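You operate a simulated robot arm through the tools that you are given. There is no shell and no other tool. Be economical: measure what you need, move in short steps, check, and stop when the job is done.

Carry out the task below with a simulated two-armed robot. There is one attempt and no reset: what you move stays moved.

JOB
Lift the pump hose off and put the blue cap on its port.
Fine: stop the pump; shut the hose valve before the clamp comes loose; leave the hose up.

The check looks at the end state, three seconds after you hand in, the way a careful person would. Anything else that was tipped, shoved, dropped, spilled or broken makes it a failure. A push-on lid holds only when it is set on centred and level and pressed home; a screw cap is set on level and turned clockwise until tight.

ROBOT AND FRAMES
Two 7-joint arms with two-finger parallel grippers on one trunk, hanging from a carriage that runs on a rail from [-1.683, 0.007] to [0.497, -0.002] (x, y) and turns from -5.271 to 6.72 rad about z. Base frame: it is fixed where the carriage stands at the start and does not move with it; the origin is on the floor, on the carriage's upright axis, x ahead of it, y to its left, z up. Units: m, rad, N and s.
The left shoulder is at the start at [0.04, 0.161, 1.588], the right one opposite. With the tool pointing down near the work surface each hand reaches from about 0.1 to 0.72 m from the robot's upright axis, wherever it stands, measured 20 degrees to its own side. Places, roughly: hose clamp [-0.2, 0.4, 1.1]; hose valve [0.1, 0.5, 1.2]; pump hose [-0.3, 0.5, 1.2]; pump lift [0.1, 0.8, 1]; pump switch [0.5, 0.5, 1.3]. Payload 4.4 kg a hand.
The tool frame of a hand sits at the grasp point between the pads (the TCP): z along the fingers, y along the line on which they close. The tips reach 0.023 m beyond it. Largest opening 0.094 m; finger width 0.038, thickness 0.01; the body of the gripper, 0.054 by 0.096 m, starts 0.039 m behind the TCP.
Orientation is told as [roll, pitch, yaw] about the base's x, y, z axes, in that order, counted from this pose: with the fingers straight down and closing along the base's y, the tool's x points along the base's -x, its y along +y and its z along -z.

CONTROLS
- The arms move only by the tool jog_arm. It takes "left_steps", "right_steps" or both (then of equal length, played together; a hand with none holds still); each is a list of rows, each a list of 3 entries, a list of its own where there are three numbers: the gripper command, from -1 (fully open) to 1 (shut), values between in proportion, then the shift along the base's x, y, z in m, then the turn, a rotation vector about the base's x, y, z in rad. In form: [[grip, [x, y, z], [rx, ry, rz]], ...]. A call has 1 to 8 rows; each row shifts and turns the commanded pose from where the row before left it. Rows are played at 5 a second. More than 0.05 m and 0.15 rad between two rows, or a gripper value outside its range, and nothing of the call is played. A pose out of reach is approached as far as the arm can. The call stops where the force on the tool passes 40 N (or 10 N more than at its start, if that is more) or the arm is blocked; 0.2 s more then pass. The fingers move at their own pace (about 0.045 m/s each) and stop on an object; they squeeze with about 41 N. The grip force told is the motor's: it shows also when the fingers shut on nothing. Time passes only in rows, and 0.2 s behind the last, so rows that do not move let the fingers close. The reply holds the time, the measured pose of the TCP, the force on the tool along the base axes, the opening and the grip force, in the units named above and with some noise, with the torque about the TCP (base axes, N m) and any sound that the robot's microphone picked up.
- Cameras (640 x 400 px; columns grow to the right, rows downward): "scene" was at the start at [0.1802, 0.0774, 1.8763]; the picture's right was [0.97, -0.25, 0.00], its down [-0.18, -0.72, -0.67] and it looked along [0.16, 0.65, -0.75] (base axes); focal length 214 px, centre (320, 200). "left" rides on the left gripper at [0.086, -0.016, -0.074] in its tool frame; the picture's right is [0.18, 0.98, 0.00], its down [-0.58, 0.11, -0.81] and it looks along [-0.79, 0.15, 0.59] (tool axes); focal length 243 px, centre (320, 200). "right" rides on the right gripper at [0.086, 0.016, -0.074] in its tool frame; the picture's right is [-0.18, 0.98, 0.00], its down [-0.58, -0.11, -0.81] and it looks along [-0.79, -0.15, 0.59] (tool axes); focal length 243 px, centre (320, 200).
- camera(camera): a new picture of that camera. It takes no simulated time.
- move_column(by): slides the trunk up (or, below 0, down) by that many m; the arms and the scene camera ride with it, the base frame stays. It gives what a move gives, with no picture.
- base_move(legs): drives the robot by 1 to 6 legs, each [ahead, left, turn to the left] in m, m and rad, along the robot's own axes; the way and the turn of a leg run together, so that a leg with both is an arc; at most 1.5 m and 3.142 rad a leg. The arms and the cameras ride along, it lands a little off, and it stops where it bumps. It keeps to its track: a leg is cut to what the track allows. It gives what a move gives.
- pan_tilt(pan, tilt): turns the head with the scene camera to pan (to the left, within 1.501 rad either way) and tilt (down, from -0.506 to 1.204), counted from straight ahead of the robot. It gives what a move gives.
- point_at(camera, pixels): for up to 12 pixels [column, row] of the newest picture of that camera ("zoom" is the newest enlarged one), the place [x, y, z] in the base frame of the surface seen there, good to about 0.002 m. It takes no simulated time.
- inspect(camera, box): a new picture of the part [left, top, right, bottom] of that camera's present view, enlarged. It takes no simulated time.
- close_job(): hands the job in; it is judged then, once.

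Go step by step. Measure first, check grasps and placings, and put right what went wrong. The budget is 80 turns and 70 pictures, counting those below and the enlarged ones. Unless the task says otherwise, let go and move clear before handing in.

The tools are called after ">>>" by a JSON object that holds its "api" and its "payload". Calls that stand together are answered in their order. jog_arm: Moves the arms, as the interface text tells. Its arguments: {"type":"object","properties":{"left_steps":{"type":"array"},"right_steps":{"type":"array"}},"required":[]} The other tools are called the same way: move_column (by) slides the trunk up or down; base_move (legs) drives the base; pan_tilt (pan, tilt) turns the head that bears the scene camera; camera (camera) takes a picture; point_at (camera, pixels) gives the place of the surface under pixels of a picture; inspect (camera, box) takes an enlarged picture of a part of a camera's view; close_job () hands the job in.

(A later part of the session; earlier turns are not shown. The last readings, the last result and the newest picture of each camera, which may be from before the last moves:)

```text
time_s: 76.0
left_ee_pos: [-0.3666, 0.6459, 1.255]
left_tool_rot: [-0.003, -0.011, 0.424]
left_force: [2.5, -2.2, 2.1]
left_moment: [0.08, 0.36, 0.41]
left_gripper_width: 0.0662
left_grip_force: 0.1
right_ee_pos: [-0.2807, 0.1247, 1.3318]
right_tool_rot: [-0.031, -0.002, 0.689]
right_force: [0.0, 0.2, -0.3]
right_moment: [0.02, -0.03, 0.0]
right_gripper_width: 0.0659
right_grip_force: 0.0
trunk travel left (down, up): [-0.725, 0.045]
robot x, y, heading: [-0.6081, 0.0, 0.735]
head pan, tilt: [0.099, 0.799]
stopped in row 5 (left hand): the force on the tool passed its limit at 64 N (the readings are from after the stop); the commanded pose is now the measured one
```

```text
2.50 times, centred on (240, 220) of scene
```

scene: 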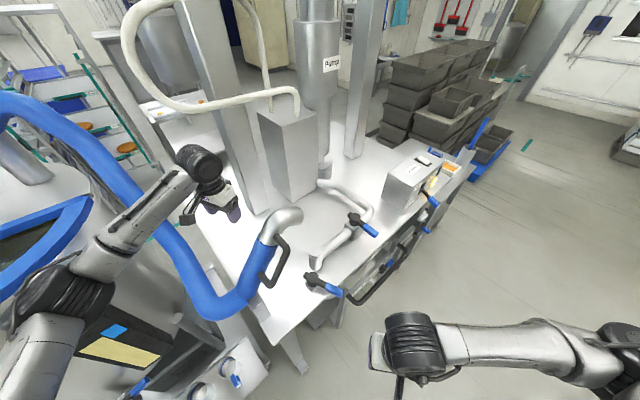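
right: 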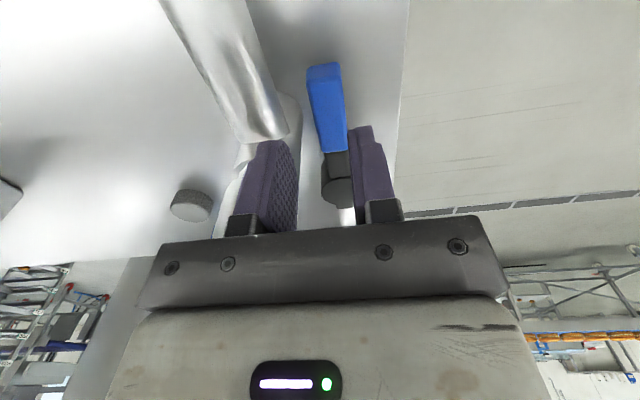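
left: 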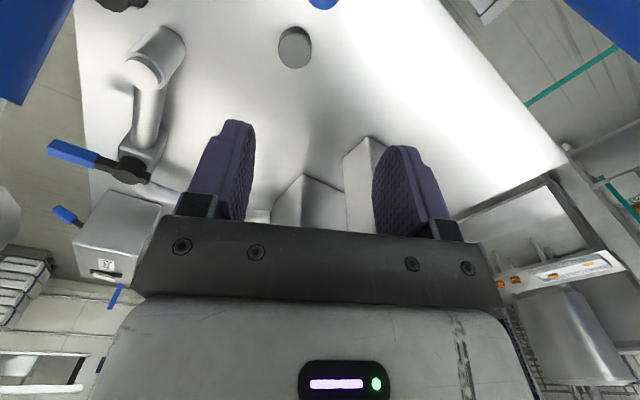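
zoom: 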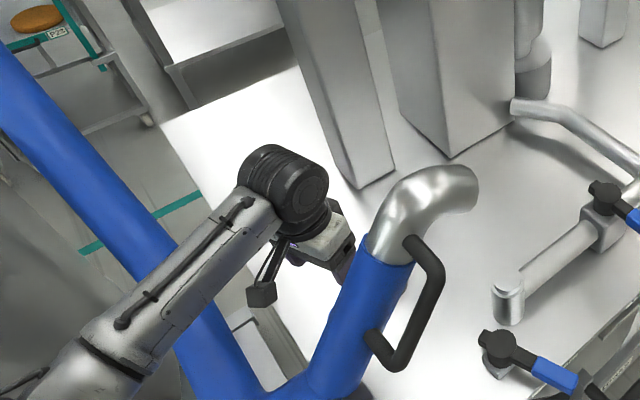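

Contact at z 1.255: from the force direction the camera block on the gripper touched the blue riser at x≈-0.48. I'll back up, turn the wrist to yaw≈1.0 so the camera falls in the free corner, and descend again slowly.

>>> {"api": "jog_arm", "payload": {"left_steps": [[-0.4, [0, 0, 0.045], [0, 0, 0]], [-0.4, [0, 0, 0.045], [0, 0, 0]], [-0.4, [0, 0, 0.045], [0, 0, 0.145]], [-0.4, [0, 0, 0], [0, 0, 0.145]], [-0.4, [0, 0, 0], [0, 0, 0.145]], [-0.4, [0, 0, 0], [0.0, 0.01, 0.14]]]}}

>>> {"api": "inspect", "payload": {"camera": "scene", "box": [140, 140, 340, 300]}}

```text
time_s: 77.3
left_ee_pos: [-0.3676, 0.6455, 1.3894]
left_tool_rot: [0.006, -0.002, 1.003]
left_force: [-0.4, -0.4, 0.5]
left_moment: [-0.01, -0.02, 0.0]
left_gripper_width: 0.0658
left_grip_force: 0.1
right_ee_pos: [-0.2811, 0.1241, 1.331]
right_tool_rot: [-0.031, 0.001, 0.687]
right_force: [0.3, 0.0, 0.2]
right_moment: [-0.02, -0.01, 0.02]
right_gripper_width: 0.0658
right_grip_force: 0.1
trunk travel left (down, up): [-0.725, 0.045]
robot x, y, heading: [-0.6077, 0.0029, 0.734]
head pan, tilt: [0.099, 0.799]
```

```text
2.50 times, centred on (240, 220) of scene
```

zoom: 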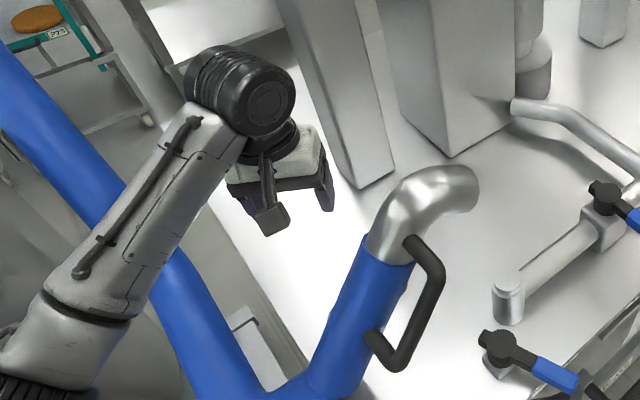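

>>> {"api": "point_at", "payload": {"camera": "zoom", "pixels": [[150, 230], [120, 280], [60, 340], [190, 140], [240, 80], [170, 270], [270, 220], [70, 130], [200, 320], [235, 165]]}}

```text
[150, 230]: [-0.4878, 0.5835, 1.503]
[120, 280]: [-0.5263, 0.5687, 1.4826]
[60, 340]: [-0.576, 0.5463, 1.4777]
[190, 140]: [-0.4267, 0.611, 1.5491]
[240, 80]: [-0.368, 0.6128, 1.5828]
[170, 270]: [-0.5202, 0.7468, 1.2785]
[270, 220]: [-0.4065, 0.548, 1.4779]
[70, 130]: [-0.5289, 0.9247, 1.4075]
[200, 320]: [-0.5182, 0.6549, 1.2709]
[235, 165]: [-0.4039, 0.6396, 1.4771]
```

The forearm would foul the riser (underside far below 1.28 when the hand is low), so the left arm is unsuitable. The right arm can come from +x: its low forearm passes clear of the raised hose (whose underside is ≥1.40 for x>-0.3). I take the left hand back out over the hose first.

>>> {"api": "jog_arm", "payload": {"left_steps": [[-0.4, [0, 0, 0.045], [0, 0, 0]], [-0.4, [0, 0, 0.045], [0, 0, 0]], [-0.4, [0, 0, 0.045], [0, 0, -0.1]], [-0.4, [0, 0, 0.045], [0, 0, -0.15]], [-0.4, [0, 0, 0.045], [0, 0, 0]], [-0.4, [-0.01, -0.045, 0], [0, 0, 0]], [-0.4, [-0.01, -0.045, 0], [0, 0, 0]], [-0.4, [-0.01, -0.045, 0], [0, 0, 0]]]}}

>>> {"api": "jog_arm", "payload": {"left_steps": [[-0.4, [0, -0.045, 0], [0, 0, 0]], [-0.4, [0, -0.045, 0], [0, 0, 0]], [-0.4, [0, -0.045, 0], [0, 0, 0]], [-0.4, [0, -0.045, 0], [0, 0, 0]]]}}

>>> {"api": "base_move", "payload": {"legs": [[0.304, -0.275, 0], [0, 0, 1.21]]}}

>>> {"api": "pan_tilt", "payload": {"pan": -0.25, "tilt": 0.9}}

>>> {"api": "camera", "payload": {"camera": "scene"}}

```text
time_s: 79.2
left_ee_pos: [-0.3971, 0.5134, 1.6132]
left_tool_rot: [0.006, -0.001, 0.749]
left_force: [0.7, 0.1, -0.4]
left_moment: [-0.02, 0.02, 0.0]
left_gripper_width: 0.0659
left_grip_force: 0.0
right_ee_pos: [-0.2817, 0.1237, 1.3322]
right_tool_rot: [-0.033, 0.0, 0.689]
right_force: [-0.5, -0.2, 0.5]
right_moment: [0.02, 0.0, 0.01]
right_gripper_width: 0.0659
right_grip_force: 0.1
trunk travel left (down, up): [-0.725, 0.045]
robot x, y, heading: [-0.6088, 0.0027, 0.732]
head pan, tilt: [0.099, 0.799]
```

```text
time_s: 80.2
left_ee_pos: [-0.3976, 0.334, 1.6147]
left_tool_rot: [0.006, -0.001, 0.752]
left_force: [0.2, -0.3, 0.1]
left_moment: [-0.01, 0.01, -0.05]
left_gripper_width: 0.0657
left_grip_force: 0.0
right_ee_pos: [-0.2824, 0.1253, 1.3326]
right_tool_rot: [-0.03, -0.002, 0.689]
right_force: [0.6, 1.0, -0.3]
right_moment: [-0.03, -0.02, -0.02]
right_gripper_width: 0.0659
right_grip_force: 0.2
trunk travel left (down, up): [-0.725, 0.045]
robot x, y, heading: [-0.6138, 0.0017, 0.742]
head pan, tilt: [0.099, 0.799]
```

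```text
time_s: 85.6
left_ee_pos: [-0.4365, 0.3198, 1.6138]
left_tool_rot: [0.006, -0.004, 1.948]
left_force: [0.0, 0.2, -0.7]
left_moment: [0.0, 0.0, 0.02]
left_gripper_width: 0.0657
left_grip_force: 0.0
right_ee_pos: [-0.1992, 0.3519, 1.3328]
right_tool_rot: [-0.031, -0.003, 1.884]
right_force: [0.3, -1.0, -0.3]
right_moment: [0.03, -0.04, -0.03]
right_gripper_width: 0.0654
right_grip_force: 0.0
trunk travel left (down, up): [-0.725, 0.045]
robot x, y, heading: [-0.2026, -0.0007, 1.936]
head pan, tilt: [0.099, 0.799]
```

```text
time_s: 86.5
left_ee_pos: [-0.4366, 0.3206, 1.6133]
left_tool_rot: [0.005, -0.005, 1.947]
left_force: [-0.5, 0.2, 0.1]
left_moment: [0.01, 0.03, 0.0]
left_gripper_width: 0.0658
left_grip_force: 0.1
right_ee_pos: [-0.1995, 0.3505, 1.3316]
right_tool_rot: [-0.03, -0.002, 1.885]
right_force: [-0.3, -0.1, 0.5]
right_moment: [0.01, -0.06, 0.0]
right_gripper_width: 0.0657
right_grip_force: 0.0
trunk travel left (down, up): [-0.725, 0.045]
robot x, y, heading: [-0.2074, -0.0014, 1.932]
head pan, tilt: [-0.25, 0.901]
```

```text
15 pictures are left
```

scene: 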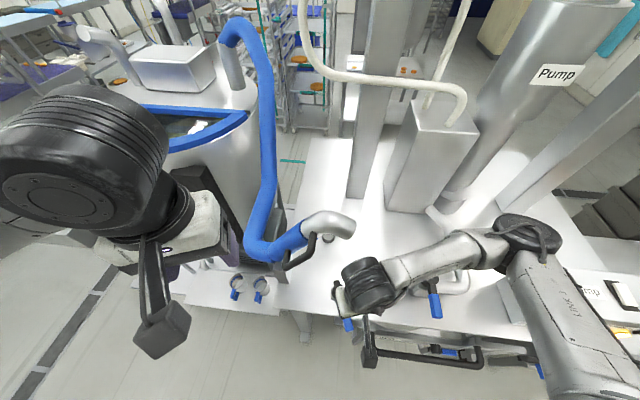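

The hose stays up. Measure the right elbow and pump column clearances before reaching toward the cap.

>>> {"api": "point_at", "payload": {"camera": "scene", "pixels": [[530, 225], [555, 240], [490, 235], [430, 265], [450, 190], [420, 205], [355, 190], [370, 270], [345, 228], [330, 240]]}}

```text
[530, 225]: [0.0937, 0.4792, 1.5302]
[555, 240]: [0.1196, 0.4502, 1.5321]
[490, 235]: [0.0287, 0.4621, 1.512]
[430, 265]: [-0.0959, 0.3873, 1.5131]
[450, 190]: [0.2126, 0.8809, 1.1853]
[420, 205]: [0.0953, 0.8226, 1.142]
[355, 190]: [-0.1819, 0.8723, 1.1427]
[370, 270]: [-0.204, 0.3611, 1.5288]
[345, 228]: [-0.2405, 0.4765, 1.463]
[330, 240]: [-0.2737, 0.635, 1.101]
```

Elbow at (0.10,0.47), columns are at y>0.77: clear. Move the right hand round via x≈-0.08 to y≈0.645, levelled, then low.

>>> {"api": "jog_arm", "payload": {"right_steps": [[-0.4, [0.04, 0, 0], [-0.011, 0.028, 0]], [-0.4, [0.04, 0, 0], [0, 0, 0]], [-0.4, [0.04, 0.02, 0], [0, 0, 0]], [-0.4, [0, 0.048, 0], [0, 0, 0]], [-0.4, [0, 0.048, 0], [0, 0, 0]], [-0.4, [0, 0.048, 0], [0, 0, 0]], [-0.4, [0, 0.048, 0], [0, 0, 0]], [-0.4, [0, 0.048, 0], [0, 0, 0]]]}}

>>> {"api": "jog_arm", "payload": {"right_steps": [[-0.4, [0, 0.035, -0.03], [0, 0, 0]], [-0.4, [0, 0, -0.045], [0, 0, 0]], [-0.4, [0, 0, -0.045], [0, 0, 0]], [-0.4, [0, 0, -0.035], [0, 0, 0]], [-0.4, [-0.045, 0, 0], [0, 0, 0]], [-0.4, [-0.045, 0, 0], [0, 0, 0]], [-0.4, [-0.045, 0, 0], [0, 0, 0]], [-0.4, [-0.045, 0, 0], [0, 0, 0]]]}}

>>> {"api": "inspect", "payload": {"camera": "scene", "box": [220, 150, 480, 310]}}

```text
time_s: 88.3
left_ee_pos: [-0.4363, 0.3196, 1.6139]
left_tool_rot: [0.006, -0.004, 1.948]
left_force: [0.2, -0.5, -0.6]
left_moment: [0.04, 0.0, 0.02]
left_gripper_width: 0.066
left_grip_force: 0.0
right_ee_pos: [-0.0797, 0.6148, 1.3312]
right_tool_rot: [0.001, 0.001, 1.887]
right_force: [-0.2, 0.1, -0.8]
right_moment: [0.01, 0.05, -0.04]
right_gripper_width: 0.0661
right_grip_force: 0.1
right hand out of reach, approached as far as the arm can: row 2
trunk travel left (down, up): [-0.725, 0.045]
robot x, y, heading: [-0.2085, 0.0019, 1.936]
head pan, tilt: [-0.25, 0.901]
```

```text
time_s: 90.1
left_ee_pos: [-0.4377, 0.3187, 1.6142]
left_tool_rot: [0.005, -0.002, 1.949]
left_force: [-0.5, -0.2, 0.3]
left_moment: [-0.01, -0.02, -0.01]
left_gripper_width: 0.0656
left_grip_force: 0.0
right_ee_pos: [-0.2605, 0.6488, 1.1754]
right_tool_rot: [0.0, 0.0, 1.886]
right_force: [-0.1, 0.4, 0.0]
right_moment: [0.01, -0.02, 0.02]
right_gripper_width: 0.0656
right_grip_force: 0.0
trunk travel left (down, up): [-0.725, 0.045]
robot x, y, heading: [-0.2039, -0.0011, 1.934]
head pan, tilt: [-0.25, 0.901]
```

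```text
2.46 times, centred on (350, 230) of scene
```

zoom: 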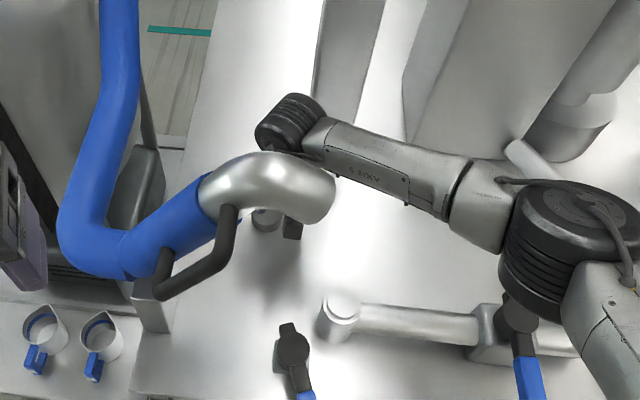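

>>> {"api": "point_at", "payload": {"camera": "zoom", "pixels": [[575, 225], [480, 200], [370, 165], [300, 110], [530, 290]]}}

>>> {"api": "jog_arm", "payload": {"right_steps": [[-0.4, [-0.04, -0.002, 0], [0, 0, 0]], [-0.4, [-0.04, -0.002, 0], [0, 0, 0]], [-0.4, [-0.028, 0, 0], [0, 0, 0]]]}}

>>> {"api": "camera", "payload": {"camera": "right"}}

>>> {"api": "inspect", "payload": {"camera": "scene", "box": [220, 150, 480, 310]}}

```text
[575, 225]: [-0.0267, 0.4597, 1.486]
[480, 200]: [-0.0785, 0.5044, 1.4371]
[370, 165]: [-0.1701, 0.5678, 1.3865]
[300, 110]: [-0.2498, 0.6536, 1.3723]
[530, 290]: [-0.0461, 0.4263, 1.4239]
```

```text
time_s: 90.9
left_ee_pos: [-0.428, 0.3216, 1.6115]
left_tool_rot: [-0.003, -0.001, 1.945]
left_force: [-0.5, 0.1, -1.0]
left_moment: [0.0, -0.01, -0.01]
left_gripper_width: 0.0659
left_grip_force: 0.0
right_ee_pos: [-0.3459, 0.653, 1.1737]
right_tool_rot: [-0.016, 0.004, 1.865]
right_force: [0.4, -0.7, 0.1]
right_moment: [0.0, 0.0, 0.03]
right_gripper_width: 0.0658
right_grip_force: 0.0
trunk travel left (down, up): [-0.725, 0.045]
robot x, y, heading: [-0.2042, -0.005, 1.928]
head pan, tilt: [-0.25, 0.901]
```

```text
13 pictures are left
```

right: 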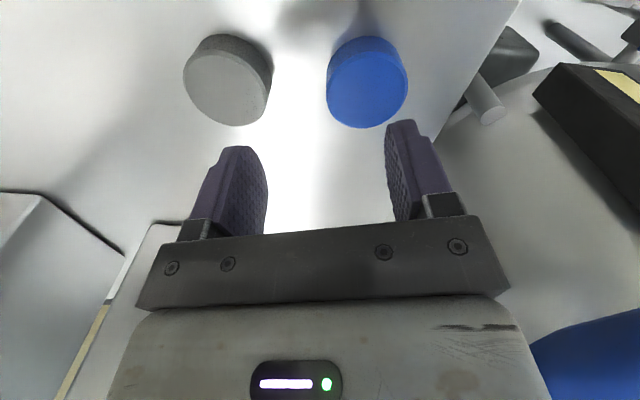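

```text
2.46 times, centred on (350, 230) of scene
```

zoom: 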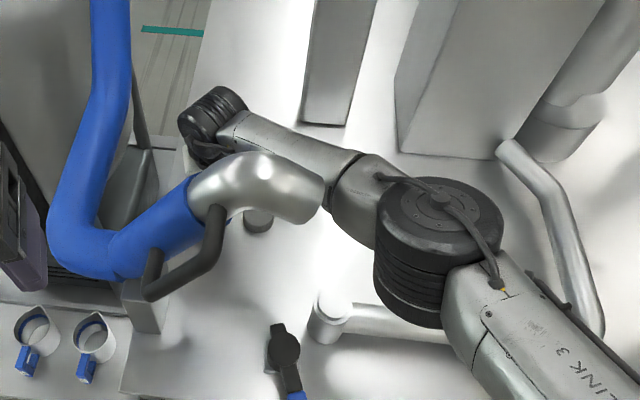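

The hand lagged 2.6 cm and the forearm is against the hose mouth. I'll back off to +x, raise the hand 0.1, lower the trunk 0.1 (lower elbow), so the forearm passes under the mouth.

>>> {"api": "jog_arm", "payload": {"right_steps": [[-0.4, [0.04, 0, 0], [0, 0, 0]], [-0.4, [0.045, 0, 0], [0, 0, 0]], [-0.4, [0.045, 0, 0], [0, 0, 0]], [-0.4, [0.045, 0, 0], [0, 0, 0]], [-0.4, [0, 0, 0.035], [0, 0, 0]], [-0.4, [0, 0, 0.035], [0, 0, 0]], [-0.4, [0, 0, 0.035], [0, 0, 0]]]}}

>>> {"api": "move_column", "payload": {"by": -0.11}}

>>> {"api": "inspect", "payload": {"camera": "scene", "box": [220, 120, 520, 310]}}

>>> {"api": "point_at", "payload": {"camera": "zoom", "pixels": [[560, 230], [470, 210], [400, 170], [500, 260], [190, 230], [230, 200]]}}

```text
time_s: 92.5
left_ee_pos: [-0.4369, 0.3211, 1.6134]
left_tool_rot: [0.005, -0.003, 1.948]
left_force: [-0.4, 0.7, -0.2]
left_moment: [0.02, 0.01, 0.0]
left_gripper_width: 0.0659
left_grip_force: 0.1
right_ee_pos: [-0.1935, 0.644, 1.2812]
right_tool_rot: [0.0, -0.001, 1.884]
right_force: [-0.1, -0.6, -0.3]
right_moment: [-0.01, 0.02, -0.02]
right_gripper_width: 0.066
right_grip_force: 0.2
trunk travel left (down, up): [-0.725, 0.045]
robot x, y, heading: [-0.2005, 0.0023, 1.934]
head pan, tilt: [-0.25, 0.901]
```

```text
time_s: 93.9
left_ee_pos: [-0.4353, 0.3206, 1.5036]
left_tool_rot: [0.006, -0.003, 1.948]
left_force: [0.5, 0.1, 0.3]
left_moment: [-0.01, -0.04, 0.03]
left_gripper_width: 0.0657
left_grip_force: 0.0
right_ee_pos: [-0.1958, 0.6454, 1.1701]
right_tool_rot: [-0.002, 0.0, 1.885]
right_force: [0.1, -0.4, -0.5]
right_moment: [0.0, 0.02, 0.01]
right_gripper_width: 0.0658
right_grip_force: 0.1
trunk travel left (down, up): [-0.615, 0.155]
robot x, y, heading: [-0.2064, -0.0021, 1.928]
head pan, tilt: [-0.25, 0.901]
```

```text
2.11 times, centred on (370, 215) of scene
```

zoom: 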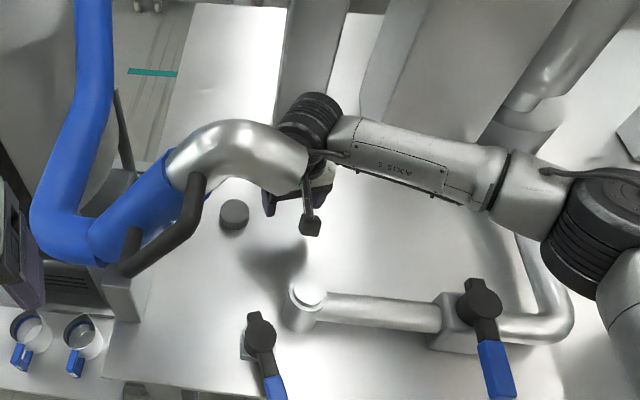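

```text
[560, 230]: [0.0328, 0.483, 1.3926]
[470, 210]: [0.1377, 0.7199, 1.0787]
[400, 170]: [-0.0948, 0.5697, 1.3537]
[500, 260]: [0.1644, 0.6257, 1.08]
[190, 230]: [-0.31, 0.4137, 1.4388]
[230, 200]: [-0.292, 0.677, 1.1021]
```

Forearm top is now ≈1.35–1.39, below the hose mouth (≥1.41). Slide to the cap again.

>>> {"api": "jog_arm", "payload": {"right_steps": [[-0.4, [-0.045, 0, 0], [0, 0, 0]], [-0.4, [-0.045, 0, 0], [0, 0, 0]], [-0.4, [-0.045, 0, 0], [0, 0, 0]], [-0.4, [-0.038, 0, 0], [0, 0, 0]], [-0.4, [0, 0, 0], [0, 0, 0]]]}}

>>> {"api": "camera", "payload": {"camera": "right"}}

>>> {"api": "point_at", "payload": {"camera": "right", "pixels": [[320, 60], [320, 40], [300, 60], [340, 60], [320, 80], [310, 20], [330, 20]]}}

```text
time_s: 95.1
left_ee_pos: [-0.436, 0.3195, 1.5034]
left_tool_rot: [0.005, -0.001, 1.948]
left_force: [0.1, -0.1, -0.3]
left_moment: [0.04, 0.0, -0.02]
left_gripper_width: 0.0657
left_grip_force: 0.0
right_ee_pos: [-0.3663, 0.6461, 1.1708]
right_tool_rot: [-0.002, 0.002, 1.885]
right_force: [0.1, -0.5, -0.3]
right_moment: [0.04, -0.01, 0.02]
right_gripper_width: 0.0657
right_grip_force: 0.0
trunk travel left (down, up): [-0.615, 0.155]
robot x, y, heading: [-0.2056, -0.0015, 1.933]
head pan, tilt: [-0.25, 0.901]
```

```text
10 pictures are left
```

right: 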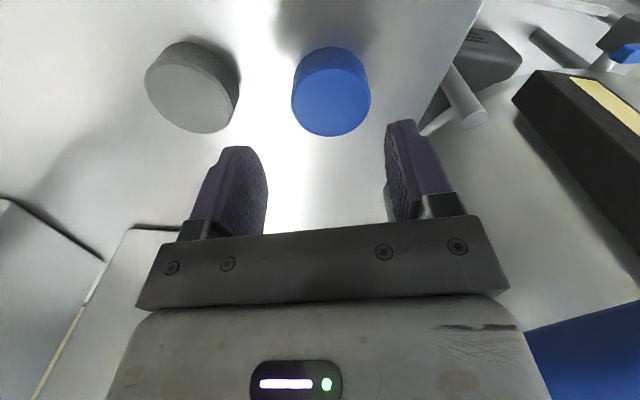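

```text
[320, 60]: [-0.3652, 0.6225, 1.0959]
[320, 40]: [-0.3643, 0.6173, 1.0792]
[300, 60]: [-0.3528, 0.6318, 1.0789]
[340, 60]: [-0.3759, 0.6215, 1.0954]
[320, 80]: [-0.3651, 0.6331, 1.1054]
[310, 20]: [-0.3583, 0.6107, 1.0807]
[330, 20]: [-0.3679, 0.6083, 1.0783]
```

>>> {"api": "point_at", "payload": {"camera": "right", "pixels": [[332, 103], [332, 132], [332, 74], [297, 103], [366, 103]]}}

```text
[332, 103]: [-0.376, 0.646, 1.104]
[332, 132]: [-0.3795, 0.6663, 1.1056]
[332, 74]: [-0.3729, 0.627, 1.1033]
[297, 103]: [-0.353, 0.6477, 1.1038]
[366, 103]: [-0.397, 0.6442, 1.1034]
```

Cap centre (-0.375,0.6465), top 1.104. Shift 9 mm, descend to z 1.106 and grip.

>>> {"api": "jog_arm", "payload": {"right_steps": [[-0.4, [-0.009, 0.001, -0.03], [0, 0, 0]], [-0.4, [0, 0, -0.022], [0, 0, 0]], [-0.4, [0, 0, -0.012], [0, 0, 0]], [0.6, [0, 0, 0], [0, 0, 0]], [0.6, [0, 0, 0], [0, 0, 0]], [1, [0, 0, 0], [0, 0, 0]], [1, [0, 0, 0], [0, 0, 0]], [1, [0, 0, 0], [0, 0, 0]]]}}

```text
time_s: 96.9
left_ee_pos: [-0.4364, 0.3197, 1.5048]
left_tool_rot: [0.004, -0.003, 1.947]
left_force: [0.5, -0.7, -1.0]
left_moment: [0.0, 0.02, 0.01]
left_gripper_width: 0.0658
left_grip_force: 0.2
right_ee_pos: [-0.3764, 0.6468, 1.1069]
right_tool_rot: [-0.001, 0.001, 1.887]
right_force: [-0.3, -0.5, 0.6]
right_moment: [-0.01, 0.05, -0.05]
right_gripper_width: 0.0545
right_grip_force: 41.0
trunk travel left (down, up): [-0.615, 0.155]
robot x, y, heading: [-0.2048, 0.0028, 1.931]
head pan, tilt: [-0.25, 0.901]
```

Cap gripped (54.5 mm). Lift, slide back to +x, and raise; then measure the port closely.

>>> {"api": "jog_arm", "payload": {"right_steps": [[1, [0, 0, 0.03], [0, 0, 0]], [1, [0, 0, 0.025], [0, 0, 0]], [1, [0.045, 0, 0], [0, 0, 0]], [1, [0.045, 0, 0], [0, 0, 0]], [1, [0.045, 0, 0], [0, 0, 0]], [1, [0.045, 0, 0], [0, 0, 0]], [1, [0.025, 0, 0.035], [0, 0, 0]], [1, [0, 0, 0.035], [0, 0, 0]]]}}

>>> {"api": "inspect", "payload": {"camera": "scene", "box": [300, 200, 420, 275]}}

```text
time_s: 98.7
left_ee_pos: [-0.436, 0.32, 1.5034]
left_tool_rot: [0.005, -0.003, 1.947]
left_force: [0.5, 0.1, 0.3]
left_moment: [0.01, 0.01, -0.02]
left_gripper_width: 0.0658
left_grip_force: 0.0
right_ee_pos: [-0.1706, 0.6442, 1.2318]
right_tool_rot: [0.001, 0.003, 1.887]
right_force: [-0.1, 0.0, -0.2]
right_moment: [-0.03, 0.04, 0.04]
right_gripper_width: 0.0549
right_grip_force: 40.7
trunk travel left (down, up): [-0.615, 0.155]
robot x, y, heading: [-0.2077, 0.0024, 1.938]
head pan, tilt: [-0.25, 0.901]
```

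```text
5.33 times, centred on (360, 238) of scene
```

zoom: 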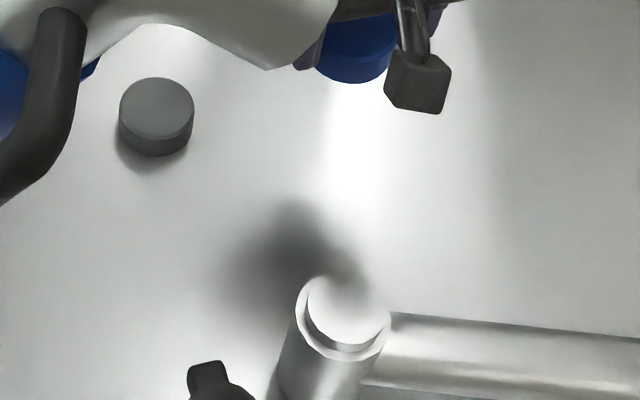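

>>> {"api": "point_at", "payload": {"camera": "zoom", "pixels": [[347, 308], [312, 308], [384, 308], [347, 281], [347, 338], [330, 300], [365, 300], [300, 310], [347, 353], [355, 80], [380, 75]]}}

```text
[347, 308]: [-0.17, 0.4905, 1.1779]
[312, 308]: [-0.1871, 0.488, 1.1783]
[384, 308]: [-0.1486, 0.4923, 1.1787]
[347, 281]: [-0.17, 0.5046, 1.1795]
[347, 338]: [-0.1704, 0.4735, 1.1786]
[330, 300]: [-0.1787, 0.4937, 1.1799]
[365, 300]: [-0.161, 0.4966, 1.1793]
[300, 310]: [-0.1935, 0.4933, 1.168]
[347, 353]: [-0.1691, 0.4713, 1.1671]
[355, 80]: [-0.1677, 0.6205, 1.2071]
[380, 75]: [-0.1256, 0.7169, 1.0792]
```

Port neck centre ≈(-0.170,0.490), top 1.179, shoulder 1.1675. Move the cap over it at TCP z≈1.227.

>>> {"api": "jog_arm", "payload": {"right_steps": [[1, [0, -0.04, 0], [0, 0, 0]], [1, [0, -0.04, 0], [0, 0, 0]], [1, [0, -0.04, 0], [0, 0, 0]], [1, [0, -0.034, -0.004], [0, 0, 0]], [1, [0, 0, 0], [0, 0, 0]]]}}

>>> {"api": "inspect", "payload": {"camera": "scene", "box": [290, 190, 430, 280]}}

```text
time_s: 99.9
left_ee_pos: [-0.4367, 0.3189, 1.5047]
left_tool_rot: [0.005, -0.002, 1.949]
left_force: [-0.6, -0.2, 0.1]
left_moment: [-0.03, -0.02, -0.02]
left_gripper_width: 0.0658
left_grip_force: 0.1
right_ee_pos: [-0.1722, 0.4927, 1.2265]
right_tool_rot: [0.0, 0.0, 1.885]
right_force: [0.3, 0.1, 0.0]
right_moment: [-0.03, -0.03, 0.02]
right_gripper_width: 0.0543
right_grip_force: 41.5
trunk travel left (down, up): [-0.615, 0.155]
robot x, y, heading: [-0.2074, 0.002, 1.934]
head pan, tilt: [-0.25, 0.901]
```

```text
4.44 times, centred on (360, 235) of scene
```

zoom: 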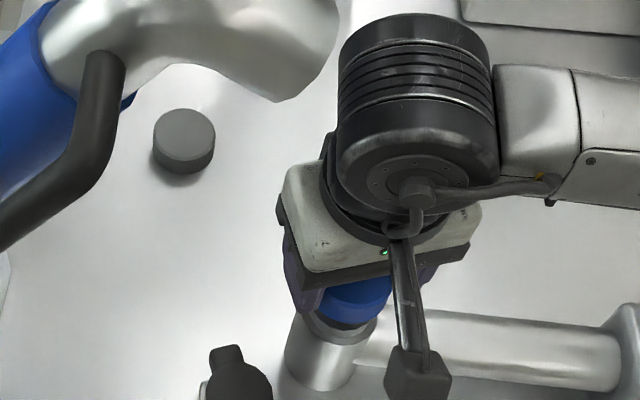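

Cap is above the port. Correct by (+1,-2.5) mm and lower in small steps, watching the force.

>>> {"api": "jog_arm", "payload": {"right_steps": [[1, [0.001, -0.0025, 0], [0, 0, 0]], [1, [0, 0, -0.008], [0, 0, 0]], [1, [0, 0, -0.006], [0, 0, 0]], [1, [0, 0, -0.004], [0, 0, 0]], [1, [0, 0, -0.004], [0, 0, 0]], [1, [0, 0, -0.003], [0, 0, 0]], [1, [0, 0, 0], [0, 0, 0]]]}}

```text
time_s: 101.5
left_ee_pos: [-0.4369, 0.3209, 1.5049]
left_tool_rot: [0.006, -0.004, 1.947]
left_force: [-0.5, -0.3, 0.1]
left_moment: [0.01, 0.01, -0.01]
left_gripper_width: 0.0657
left_grip_force: 0.1
right_ee_pos: [-0.1706, 0.4894, 1.2041]
right_tool_rot: [0.0, 0.001, 1.885]
right_force: [-0.9, -0.3, 0.4]
right_moment: [-0.03, 0.02, -0.05]
right_gripper_width: 0.0545
right_grip_force: 40.9
trunk travel left (down, up): [-0.615, 0.155]
robot x, y, heading: [-0.2042, 0.0004, 1.932]
head pan, tilt: [-0.25, 0.901]
```

No force at 1.204: the cap has passed the neck rim. Continue down until contact.

>>> {"api": "jog_arm", "payload": {"right_steps": [[1, [0, 0, -0.003], [0, 0, 0]], [1, [0, 0, -0.003], [0, 0, 0]], [1, [0, 0, -0.002], [0, 0, 0]], [1, [0, 0, -0.002], [0, 0, 0]], [1, [0, 0, -0.002], [0, 0, 0]], [1, [0, 0, -0.002], [0, 0, 0]]]}}

```text
time_s: 102.9
left_ee_pos: [-0.4367, 0.3202, 1.5049]
left_tool_rot: [0.004, -0.004, 1.949]
left_force: [0.3, 0.2, -0.6]
left_moment: [0.02, -0.03, 0.0]
left_gripper_width: 0.0657
left_grip_force: 0.1
right_ee_pos: [-0.1702, 0.4926, 1.1898]
right_tool_rot: [0.001, -0.005, 1.885]
right_force: [-2.5, -5.0, 35.0]
right_moment: [-0.05, 0.08, -0.29]
right_gripper_width: 0.0543
right_grip_force: 41.4
trunk travel left (down, up): [-0.615, 0.155]
robot x, y, heading: [-0.2096, 0.001, 1.939]
head pan, tilt: [-0.25, 0.901]
```

35 N of resistance at 1.190. Press further to see whether it snaps home.

>>> {"api": "jog_arm", "payload": {"right_steps": [[1, [0, -0.001, -0.002], [0, 0, 0]], [1, [0, 0, -0.002], [0, 0, 0]], [1, [0, 0, -0.002], [0, 0, 0]], [1, [0, 0, 0], [0, 0, 0]]]}}

>>> {"api": "inspect", "payload": {"camera": "scene", "box": [320, 225, 400, 275]}}

```text
time_s: 103.6
left_ee_pos: [-0.4371, 0.3202, 1.5033]
left_tool_rot: [0.004, -0.005, 1.948]
left_force: [-0.5, 0.2, -0.2]
left_moment: [0.0, -0.02, -0.03]
left_gripper_width: 0.066
left_grip_force: 0.0
right_ee_pos: [-0.1709, 0.491, 1.187]
right_tool_rot: [0.001, -0.007, 1.884]
right_force: [1.0, 0.5, 15.5]
right_moment: [-0.16, -0.27, -0.07]
right_gripper_width: 0.0542
right_grip_force: 41.1
trunk travel left (down, up): [-0.615, 0.155]
robot x, y, heading: [-0.2079, -0.0015, 1.931]
head pan, tilt: [-0.25, 0.901]
stopped in row 3 (right hand): the force on the tool passed its limit at 49 N (the readings are from after the stop); the commanded pose is now the measured one
```

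```text
8.00 times, centred on (360, 250) of scene
```

zoom: 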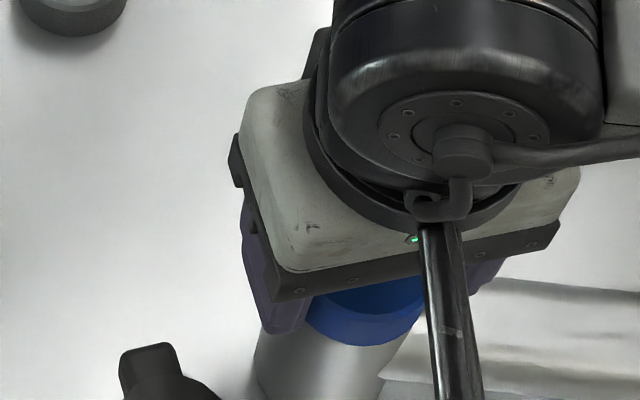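

The cap moved to 1.187 (top ≈1.184, 5 mm over the neck top). I'll let go, rise, close the fingers and press the cap top squarely to make sure it is home.

>>> {"api": "jog_arm", "payload": {"right_steps": [[0.0, [0, 0, 0], [0, 0, 0]], [-0.5, [0, 0, 0], [0, 0, 0]], [-0.5, [0, 0, 0], [0, 0, 0]], [-0.5, [0, 0, 0.04], [0, 0, 0]], [1, [0, 0, 0], [0, 0, 0]], [1, [0, 0, 0], [0, 0, 0]], [1, [0, 0, 0], [0, 0, 0]], [1, [0, 0, 0], [0, 0, 0]]]}}

>>> {"api": "jog_arm", "payload": {"right_steps": [[1, [0.0005, -0.001, -0.006], [0, 0, 0]], [1, [0, 0, -0.005], [0, 0, 0]], [1, [0, 0, -0.004], [0, 0, 0]], [1, [0, 0, -0.003], [0, 0, 0]], [1, [0, 0, -0.003], [0, 0, 0]], [1, [0, 0, -0.002], [0, 0, 0]], [1, [0, 0, -0.002], [0, 0, 0]]]}}

```text
time_s: 105.4
left_ee_pos: [-0.4362, 0.3192, 1.5029]
left_tool_rot: [0.005, -0.003, 1.947]
left_force: [0.1, 0.4, -0.2]
left_moment: [0.0, 0.01, -0.04]
left_gripper_width: 0.0658
left_grip_force: 0.1
right_ee_pos: [-0.1707, 0.4896, 1.2264]
right_tool_rot: [0.001, -0.002, 1.884]
right_force: [-0.2, 0.1, 0.5]
right_moment: [-0.03, 0.0, -0.01]
right_gripper_width: 0.0
right_grip_force: 19.7
trunk travel left (down, up): [-0.615, 0.155]
robot x, y, heading: [-0.2027, -0.0016, 1.931]
head pan, tilt: [-0.25, 0.901]
```

```text
time_s: 106.3
left_ee_pos: [-0.4355, 0.3204, 1.504]
left_tool_rot: [0.005, -0.001, 1.947]
left_force: [-0.2, 0.1, 0.1]
left_moment: [-0.03, -0.01, -0.02]
left_gripper_width: 0.0658
left_grip_force: 0.0
right_ee_pos: [-0.1702, 0.4875, 1.2151]
right_tool_rot: [0.007, -0.01, 1.886]
right_force: [3.5, -2.7, 14.8]
right_moment: [-0.31, -0.15, 0.01]
right_gripper_width: 0.0
right_grip_force: 41.3
trunk travel left (down, up): [-0.615, 0.155]
robot x, y, heading: [-0.2016, 0.0014, 1.934]
head pan, tilt: [-0.25, 0.901]
stopped in row 4 (right hand): the force on the tool passed its limit at 47 N (the readings are from after the stop); the commanded pose is now the measured one
```

The fingertips press on the cap top at ≈1.192, so its rim (≈1.167) sits on the shoulder (1.1675). I'll lift away toward +x and measure the cap's level and centring.

>>> {"api": "jog_arm", "payload": {"right_steps": [[1, [0, 0, 0.02], [0, 0, 0]], [1, [0, 0, 0.03], [0, 0, 0]], [1, [0.045, 0, 0], [0, 0, 0]], [1, [0.045, 0.01, 0], [0, 0, 0]], [1, [0.045, 0.01, 0], [0, 0, 0]]]}}

>>> {"api": "inspect", "payload": {"camera": "scene", "box": [310, 220, 390, 270]}}

>>> {"api": "point_at", "payload": {"camera": "zoom", "pixels": [[350, 250], [310, 250], [390, 250], [350, 225], [350, 275], [350, 300], [350, 320], [350, 340], [430, 250], [270, 250]]}}

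```text
time_s: 107.5
left_ee_pos: [-0.4363, 0.3201, 1.505]
left_tool_rot: [0.006, 0.0, 1.949]
left_force: [-0.7, 0.1, 0.0]
left_moment: [0.02, -0.02, 0.0]
left_gripper_width: 0.0659
left_grip_force: 0.1
right_ee_pos: [-0.0361, 0.5088, 1.2642]
right_tool_rot: [0.006, -0.009, 1.887]
right_force: [0.4, -0.2, -0.2]
right_moment: [-0.02, 0.0, 0.02]
right_gripper_width: 0.0
right_grip_force: 40.7
trunk travel left (down, up): [-0.615, 0.155]
robot x, y, heading: [-0.2059, 0.0026, 1.938]
head pan, tilt: [-0.25, 0.901]
```

```text
8.00 times, centred on (350, 245) of scene
```

zoom: 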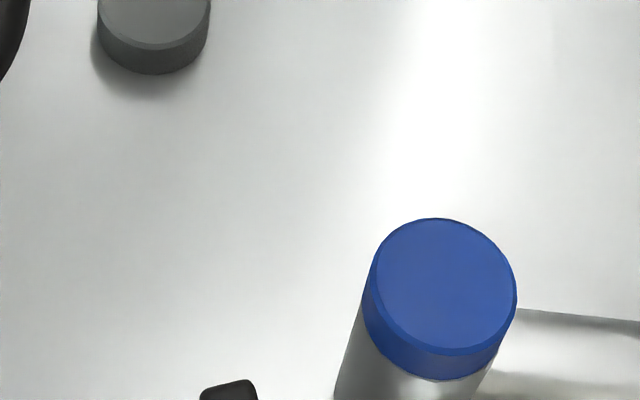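

```text
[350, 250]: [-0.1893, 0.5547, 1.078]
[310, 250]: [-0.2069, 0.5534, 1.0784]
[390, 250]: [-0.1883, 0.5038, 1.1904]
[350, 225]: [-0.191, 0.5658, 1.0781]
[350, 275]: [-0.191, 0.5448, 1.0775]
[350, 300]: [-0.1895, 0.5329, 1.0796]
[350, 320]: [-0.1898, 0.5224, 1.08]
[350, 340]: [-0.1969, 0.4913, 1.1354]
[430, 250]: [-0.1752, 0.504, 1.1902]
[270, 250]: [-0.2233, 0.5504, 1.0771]
```

>>> {"api": "point_at", "payload": {"camera": "zoom", "pixels": [[445, 285], [385, 285], [505, 285], [440, 228], [440, 340], [430, 352], [430, 370], [430, 385], [378, 330], [505, 325]]}}

```text
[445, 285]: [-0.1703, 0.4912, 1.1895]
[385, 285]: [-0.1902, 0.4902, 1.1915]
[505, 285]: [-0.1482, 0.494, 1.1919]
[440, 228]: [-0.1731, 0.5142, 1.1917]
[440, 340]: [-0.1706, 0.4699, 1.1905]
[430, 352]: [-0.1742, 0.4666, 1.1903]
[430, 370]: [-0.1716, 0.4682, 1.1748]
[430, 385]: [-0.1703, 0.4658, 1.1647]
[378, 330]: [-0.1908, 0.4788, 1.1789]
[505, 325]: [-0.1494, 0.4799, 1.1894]
```

Cap is level (top 1.190–1.192 all round), centred at ≈(-0.170,0.491), rim on the shoulder. To be sure it is tight I'll grip it again and test a small clockwise twist, watching the torque.

>>> {"api": "jog_arm", "payload": {"right_steps": [[-0.6, [-0.045, -0.01, 0], [0, 0, 0]], [-0.6, [-0.045, -0.005, 0], [-0.004, 0.008, 0]], [-0.6, [-0.0445, -0.003, 0], [0, 0, 0]], [-0.6, [0, 0, -0.03], [0, 0, 0]], [-0.6, [0, 0, -0.036], [0, 0, 0]], [0.2, [0, 0, 0], [0, 0, 0]], [1, [0, 0, 0], [0, 0, 0]], [1, [0, 0, 0], [0, 0, 0]]]}}

>>> {"api": "jog_arm", "payload": {"right_steps": [[1, [0, 0, 0], [0, 0, 0]], [1, [0, 0, 0], [0, 0, -0.06]], [1, [0, 0, 0], [0, 0, -0.06]], [1, [0, 0, 0], [0, 0, -0.06]]]}}

```text
time_s: 109.3
left_ee_pos: [-0.4361, 0.3195, 1.5045]
left_tool_rot: [0.005, -0.004, 1.947]
left_force: [0.0, 0.0, -0.2]
left_moment: [0.02, 0.02, 0.0]
left_gripper_width: 0.066
left_grip_force: 0.0
right_ee_pos: [-0.1707, 0.4905, 1.1952]
right_tool_rot: [0.016, -0.008, 1.887]
right_force: [-0.5, 0.7, 0.6]
right_moment: [0.02, -0.03, 0.01]
right_gripper_width: 0.054
right_grip_force: 40.8
trunk travel left (down, up): [-0.615, 0.155]
robot x, y, heading: [-0.207, 0.001, 1.933]
head pan, tilt: [-0.25, 0.901]
```

```text
time_s: 110.3
left_ee_pos: [-0.4367, 0.3191, 1.5041]
left_tool_rot: [0.005, -0.002, 1.947]
left_force: [-0.4, 0.7, -0.8]
left_moment: [0.01, 0.0, -0.01]
left_gripper_width: 0.0658
left_grip_force: 0.2
right_ee_pos: [-0.1695, 0.4908, 1.1974]
right_tool_rot: [0.014, -0.006, 1.706]
right_force: [-0.2, -0.1, 0.5]
right_moment: [0.01, -0.02, -0.01]
right_gripper_width: 0.0541
right_grip_force: 41.0
trunk travel left (down, up): [-0.615, 0.155]
robot x, y, heading: [-0.2026, -0.0009, 1.933]
head pan, tilt: [-0.25, 0.901]
```

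It turns with no torque, so it may be a screw cap. I'll keep turning clockwise with slight downward pressure, watching torque and sound.

>>> {"api": "jog_arm", "payload": {"right_steps": [[1, [0, 0, -0.002], [0, 0, -0.145]], [1, [0, 0, 0], [0, 0, -0.145]], [1, [0, 0, 0], [0, 0, -0.145]], [1, [0, 0, 0], [0, 0, -0.145]], [1, [0, 0, 0], [0, 0, -0.145]], [1, [0, 0, 0], [0, 0, -0.145]], [1, [0, 0, 0], [0, 0, -0.145]], [1, [0, 0, 0], [0, 0, -0.145]]]}}

```text
time_s: 112.1
left_ee_pos: [-0.4367, 0.3204, 1.5041]
left_tool_rot: [0.006, -0.004, 1.946]
left_force: [0.0, -0.5, -0.8]
left_moment: [-0.01, 0.0, 0.0]
left_gripper_width: 0.0656
left_grip_force: 0.1
right_ee_pos: [-0.1713, 0.4907, 1.1965]
right_tool_rot: [0.016, -0.006, 0.547]
right_force: [-2.3, -4.0, 17.9]
right_moment: [-0.24, -0.24, 0.12]
right_gripper_width: 0.0543
right_grip_force: 41.6
trunk travel left (down, up): [-0.615, 0.155]
robot x, y, heading: [-0.2103, 0.0021, 1.932]
head pan, tilt: [-0.25, 0.901]
```

Only friction-level torque (0.12 N·m under 18 N). A gentle upward tug of a few mm will tell whether the cap is held.

>>> {"api": "jog_arm", "payload": {"right_steps": [[1, [0, 0, 0.002], [0, 0, 0]], [1, [0, 0, 0.001], [0, 0, 0]], [1, [0, 0, 0.001], [0, 0, 0]], [1, [0, 0, 0], [0, 0, 0]]]}}

```text
time_s: 113.1
left_ee_pos: [-0.4355, 0.3206, 1.5038]
left_tool_rot: [0.006, -0.001, 1.948]
left_force: [-0.2, 0.4, -0.2]
left_moment: [-0.02, -0.02, -0.01]
left_gripper_width: 0.0658
left_grip_force: 0.1
right_ee_pos: [-0.1709, 0.4895, 1.2001]
right_tool_rot: [0.013, -0.006, 0.547]
right_force: [-1.3, -1.2, -1.0]
right_moment: [-0.02, 0.04, 0.04]
right_gripper_width: 0.054
right_grip_force: 41.1
trunk travel left (down, up): [-0.615, 0.155]
robot x, y, heading: [-0.2042, 0.0031, 1.93]
head pan, tilt: [-0.25, 0.901]
```

It lifts freely, so it is not held yet. I'll set it down again, open, wind the wrist back, and turn it clockwise again under light pressure to see if it tightens.

>>> {"api": "jog_arm", "payload": {"right_steps": [[1, [0, 0, -0.002], [-0.014, -0.002, 0]], [1, [0, 0, -0.002], [0, 0, 0]], [0.0, [0, 0, 0], [0, 0, 0]], [-0.5, [0, 0, 0], [0, 0, 0.1]], [-0.5, [0, 0, 0], [0, 0, 0.15]], [-0.5, [0, 0, 0], [0, 0, 0.15]], [-0.5, [0, 0, 0], [0, 0, 0.15]], [-0.5, [0, 0, 0], [0, 0, 0.15]]]}}

>>> {"api": "jog_arm", "payload": {"right_steps": [[-0.5, [0, 0, 0], [0, 0, 0.15]], [-0.5, [0, 0, 0], [0, 0, 0.15]], [-0.5, [0, 0, 0], [0, 0, 0.15]], [-0.5, [0, 0, 0], [0, 0, 0.15]], [-0.5, [0, 0, 0], [0, 0, 0.15]], [-0.5, [0, 0, 0], [0, 0, 0.15]], [-0.5, [0, 0, 0], [0, 0, 0.15]], [-0.5, [0, 0, 0], [0, 0, 0.15]]]}}

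>>> {"api": "jog_arm", "payload": {"right_steps": [[-0.5, [0, 0, 0], [0, 0, 0.15]], [-0.5, [0, 0, 0], [0, 0, 0.15]], [-0.5, [0, 0, 0], [0, 0, 0.15]], [-0.5, [0, 0, 0], [0, 0, 0.15]], [0.2, [0, 0, 0], [0, 0, 0]], [1, [0, 0, 0], [0, 0, 0]], [1, [0, 0, 0], [0, 0, 0]], [1, [0, 0, -0.001], [0, 0, 0]]]}}

```text
time_s: 114.9
left_ee_pos: [-0.4371, 0.3203, 1.5047]
left_tool_rot: [0.006, 0.0, 1.948]
left_force: [0.2, 1.1, -0.1]
left_moment: [0.02, 0.0, 0.02]
left_gripper_width: 0.0658
left_grip_force: 0.0
right_ee_pos: [-0.1708, 0.4892, 1.1949]
right_tool_rot: [0.002, -0.003, 1.249]
right_force: [-0.4, -0.2, 0.4]
right_moment: [-0.03, -0.04, -0.01]
right_gripper_width: 0.0704
right_grip_force: 0.0
trunk travel left (down, up): [-0.615, 0.155]
robot x, y, heading: [-0.2058, 0.002, 1.93]
head pan, tilt: [-0.25, 0.901]
```

```text
time_s: 116.7
left_ee_pos: [-0.4358, 0.3196, 1.504]
left_tool_rot: [0.007, -0.002, 1.947]
left_force: [0.2, 0.1, -0.8]
left_moment: [0.0, -0.05, 0.02]
left_gripper_width: 0.0655
left_grip_force: 0.0
right_ee_pos: [-0.1718, 0.4906, 1.1947]
right_tool_rot: [0.002, -0.002, 2.449]
right_force: [-0.6, 0.8, -0.6]
right_moment: [0.01, -0.01, -0.01]
right_gripper_width: 0.0708
right_grip_force: 0.0
trunk travel left (down, up): [-0.615, 0.155]
robot x, y, heading: [-0.204, -0.0008, 1.93]
head pan, tilt: [-0.25, 0.901]
```

```text
time_s: 118.5
left_ee_pos: [-0.4364, 0.3188, 1.5046]
left_tool_rot: [0.005, -0.002, 1.949]
left_force: [-0.4, 0.2, -0.4]
left_moment: [0.0, 0.05, 0.01]
left_gripper_width: 0.0656
left_grip_force: 0.0
right_ee_pos: [-0.1716, 0.4913, 1.1965]
right_tool_rot: [0.002, -0.004, 3.046]
right_force: [1.5, -9.0, 28.3]
right_moment: [-0.17, 0.14, -0.01]
right_gripper_width: 0.0538
right_grip_force: 41.1
trunk travel left (down, up): [-0.615, 0.155]
robot x, y, heading: [-0.2071, 0.0, 1.932]
head pan, tilt: [-0.25, 0.901]
```

Regripped at yaw 3.05 with 28 N down. Ease slightly and turn clockwise.

>>> {"api": "jog_arm", "payload": {"right_steps": [[1, [0, 0, 0.001], [0, 0, -0.145]], [1, [0, 0, 0], [0, 0, -0.145]], [1, [0, 0, 0], [0, 0, -0.145]], [1, [0, 0, 0], [0, 0, -0.145]], [1, [0, 0, 0], [0, 0, -0.145]], [1, [0, 0, 0], [0, 0, -0.145]], [1, [0, 0, 0], [0, 0, -0.145]], [1, [0, 0, 0], [0, 0, -0.145]]]}}

>>> {"api": "jog_arm", "payload": {"right_steps": [[1, [0, 0, 0], [0, 0, -0.145]], [1, [0, 0, 0], [0, 0, -0.145]], [1, [0, 0, 0], [0, 0, -0.145]], [1, [0, 0, 0], [0, 0, -0.145]], [1, [0, 0, 0], [0, 0, -0.145]], [1, [0, 0, 0], [0, 0, -0.145]], [1, [0, 0, 0], [0, 0, -0.145]]]}}

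```text
time_s: 120.3
left_ee_pos: [-0.4361, 0.3193, 1.5038]
left_tool_rot: [0.006, -0.005, 1.946]
left_force: [-0.3, 0.9, -1.2]
left_moment: [-0.01, -0.04, 0.0]
left_gripper_width: 0.0658
left_grip_force: 0.1
right_ee_pos: [-0.1705, 0.4905, 1.1953]
right_tool_rot: [0.001, -0.001, 1.883]
right_force: [-1.8, 0.4, 4.0]
right_moment: [0.02, 0.02, 0.04]
right_gripper_width: 0.0532
right_grip_force: 41.5
trunk travel left (down, up): [-0.615, 0.155]
robot x, y, heading: [-0.2023, -0.0039, 1.935]
head pan, tilt: [-0.25, 0.901]
```

```text
time_s: 121.9
left_ee_pos: [-0.4369, 0.3203, 1.5031]
left_tool_rot: [0.005, -0.003, 1.947]
left_force: [0.2, -0.3, 0.0]
left_moment: [0.02, -0.02, -0.01]
left_gripper_width: 0.0656
left_grip_force: 0.1
right_ee_pos: [-0.1704, 0.4894, 1.1951]
right_tool_rot: [0.002, -0.001, 0.866]
right_force: [0.5, 4.3, -0.5]
right_moment: [0.12, -0.04, -0.02]
right_gripper_width: 0.0531
right_grip_force: 41.2
trunk travel left (down, up): [-0.615, 0.155]
robot x, y, heading: [-0.2087, 0.0008, 1.936]
head pan, tilt: [-0.25, 0.901]
```

The downward load vanished while turning, as if the cap drew down. Tug-test again gently.

>>> {"api": "jog_arm", "payload": {"right_steps": [[1, [0, 0, 0.001], [0, 0, 0]], [1, [0, 0, 0.001], [0, 0, 0]], [1, [0, 0, 0.001], [0, 0, 0]], [1, [0, 0, 0], [0, 0, 0]]]}}

```text
time_s: 122.9
left_ee_pos: [-0.435, 0.3202, 1.5033]
left_tool_rot: [0.006, -0.003, 1.948]
left_force: [-0.1, -0.5, -0.6]
left_moment: [-0.01, -0.02, -0.01]
left_gripper_width: 0.0658
left_grip_force: 0.0
right_ee_pos: [-0.1699, 0.4901, 1.1973]
right_tool_rot: [0.001, -0.002, 0.869]
right_force: [2.3, 5.1, -1.1]
right_moment: [0.1, -0.06, -0.06]
right_gripper_width: 0.0532
right_grip_force: 41.8
trunk travel left (down, up): [-0.615, 0.155]
robot x, y, heading: [-0.2023, 0.0024, 1.933]
head pan, tilt: [-0.25, 0.901]
```

It still lifts freely with no torque built up, so it's a push-on cap needing a firmer press. Set it down, release, and press its centre with closed fingers, building the force up gradually.

>>> {"api": "jog_arm", "payload": {"right_steps": [[1, [0, 0, -0.002], [0, 0, 0]], [1, [0, 0, -0.001], [0, 0, 0]], [0.0, [0, 0, 0], [0, 0, 0]], [-0.5, [0, 0, 0], [0, 0, 0]], [-0.5, [0, 0, 0.045], [0, 0, 0.12]], [1, [0, 0, 0], [0, 0, 0.12]], [1, [0, 0, 0], [0, 0, 0.12]], [1, [0, 0, 0], [0, 0, 0.12]]]}}

>>> {"api": "inspect", "payload": {"camera": "scene", "box": [310, 205, 410, 270]}}

>>> {"api": "jog_arm", "payload": {"right_steps": [[1, [0, 0, 0], [0, 0, 0]], [1, [0, 0, -0.01], [0, 0, 0]], [1, [0, 0, -0.008], [0, 0, 0]], [1, [0, 0, -0.004], [0, 0, 0]], [1, [0, 0, -0.002], [0, 0, 0]], [1, [0, 0, -0.001], [0, 0, 0]]]}}

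```text
time_s: 124.7
left_ee_pos: [-0.4356, 0.3207, 1.5041]
left_tool_rot: [0.005, -0.003, 1.947]
left_force: [-1.4, 0.2, -0.1]
left_moment: [0.01, 0.01, -0.01]
left_gripper_width: 0.0654
left_grip_force: 0.0
right_ee_pos: [-0.1705, 0.4904, 1.2403]
right_tool_rot: [0.001, -0.001, 1.354]
right_force: [0.3, -0.5, -0.3]
right_moment: [0.0, 0.02, -0.01]
right_gripper_width: 0.0001
right_grip_force: 0.0
trunk travel left (down, up): [-0.615, 0.155]
robot x, y, heading: [-0.2088, -0.0001, 1.932]
head pan, tilt: [-0.25, 0.901]
```

```text
6.15 times, centred on (360, 238) of scene
```

zoom: 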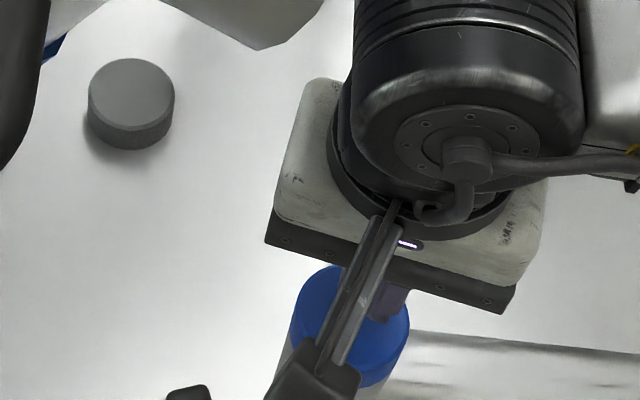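

```text
time_s: 126.1
left_ee_pos: [-0.4363, 0.3195, 1.5033]
left_tool_rot: [0.004, -0.002, 1.948]
left_force: [0.8, 0.8, -0.3]
left_moment: [-0.01, -0.05, -0.01]
left_gripper_width: 0.0658
left_grip_force: 0.1
right_ee_pos: [-0.17, 0.4895, 1.2151]
right_tool_rot: [0.002, -0.002, 1.348]
right_force: [0.6, 0.2, 0.9]
right_moment: [0.0, -0.02, 0.03]
right_gripper_width: 0.0
right_grip_force: 41.0
trunk travel left (down, up): [-0.615, 0.155]
robot x, y, heading: [-0.2037, -0.0002, 1.927]
head pan, tilt: [-0.25, 0.901]
```

Just above contact at 1.215. Press in 1 mm steps.

>>> {"api": "jog_arm", "payload": {"right_steps": [[1, [0, 0, -0.001], [0, 0, 0]], [1, [0, 0, -0.001], [0, 0, 0]], [1, [0, 0, -0.001], [0, 0, 0]]]}}

>>> {"api": "jog_arm", "payload": {"right_steps": [[1, [0, 0, -0.001], [0, 0, 0]], [1, [0, 0, 0], [0, 0, 0]]]}}

```text
time_s: 126.9
left_ee_pos: [-0.4347, 0.3204, 1.504]
left_tool_rot: [0.006, -0.003, 1.948]
left_force: [0.2, 0.5, -0.9]
left_moment: [-0.01, 0.01, -0.02]
left_gripper_width: 0.0659
left_grip_force: 0.0
right_ee_pos: [-0.1715, 0.4903, 1.215]
right_tool_rot: [0.006, -0.004, 1.352]
right_force: [4.3, -11.6, 34.9]
right_moment: [-0.39, -0.07, 0.04]
right_gripper_width: 0.0
right_grip_force: 41.2
trunk travel left (down, up): [-0.615, 0.155]
robot x, y, heading: [-0.2065, 0.0005, 1.929]
head pan, tilt: [-0.25, 0.901]
```

```text
time_s: 127.3
left_ee_pos: [-0.4359, 0.3202, 1.5032]
left_tool_rot: [0.005, -0.001, 1.946]
left_force: [1.0, 0.6, 0.2]
left_moment: [-0.01, 0.04, -0.01]
left_gripper_width: 0.0659
left_grip_force: 0.1
right_ee_pos: [-0.1702, 0.4913, 1.216]
right_tool_rot: [0.007, -0.004, 1.351]
right_force: [3.8, -3.9, 15.2]
right_moment: [-0.19, -0.06, -0.05]
right_gripper_width: 0.0001
right_grip_force: 40.5
trunk travel left (down, up): [-0.615, 0.155]
robot x, y, heading: [-0.208, -0.0018, 1.93]
head pan, tilt: [-0.25, 0.901]
stopped in row 1 (right hand): the force on the tool passed its limit at 49 N (the readings are from after the stop); the commanded pose is now the measured one
5 turns are left
```

Only 5 turns remain. One firmer, quick press straight down on the centre, then lift away.

>>> {"api": "jog_arm", "payload": {"right_steps": [[1, [0, -0.0005, 0.001], [0, 0, 0]], [1, [0, 0, -0.012], [0, 0, 0]], [1, [0, 0, -0.003], [0, 0, 0]]]}}

```text
time_s: 127.8
left_ee_pos: [-0.4352, 0.3204, 1.5043]
left_tool_rot: [0.005, -0.002, 1.947]
left_force: [0.1, 0.7, 0.0]
left_moment: [-0.03, -0.02, 0.0]
left_gripper_width: 0.0659
left_grip_force: 0.1
right_ee_pos: [-0.171, 0.4904, 1.2154]
right_tool_rot: [0.011, -0.007, 1.352]
right_force: [4.2, -1.2, 11.6]
right_moment: [-0.1, -0.09, 0.0]
right_gripper_width: 0.0
right_grip_force: 41.2
trunk travel left (down, up): [-0.615, 0.155]
robot x, y, heading: [-0.2025, 0.0001, 1.93]
head pan, tilt: [-0.25, 0.901]
stopped in row 2 (right hand): the force on the tool passed its limit at 55 N (the readings are from after the stop); the commanded pose is now the measured one
4 turns are left
```

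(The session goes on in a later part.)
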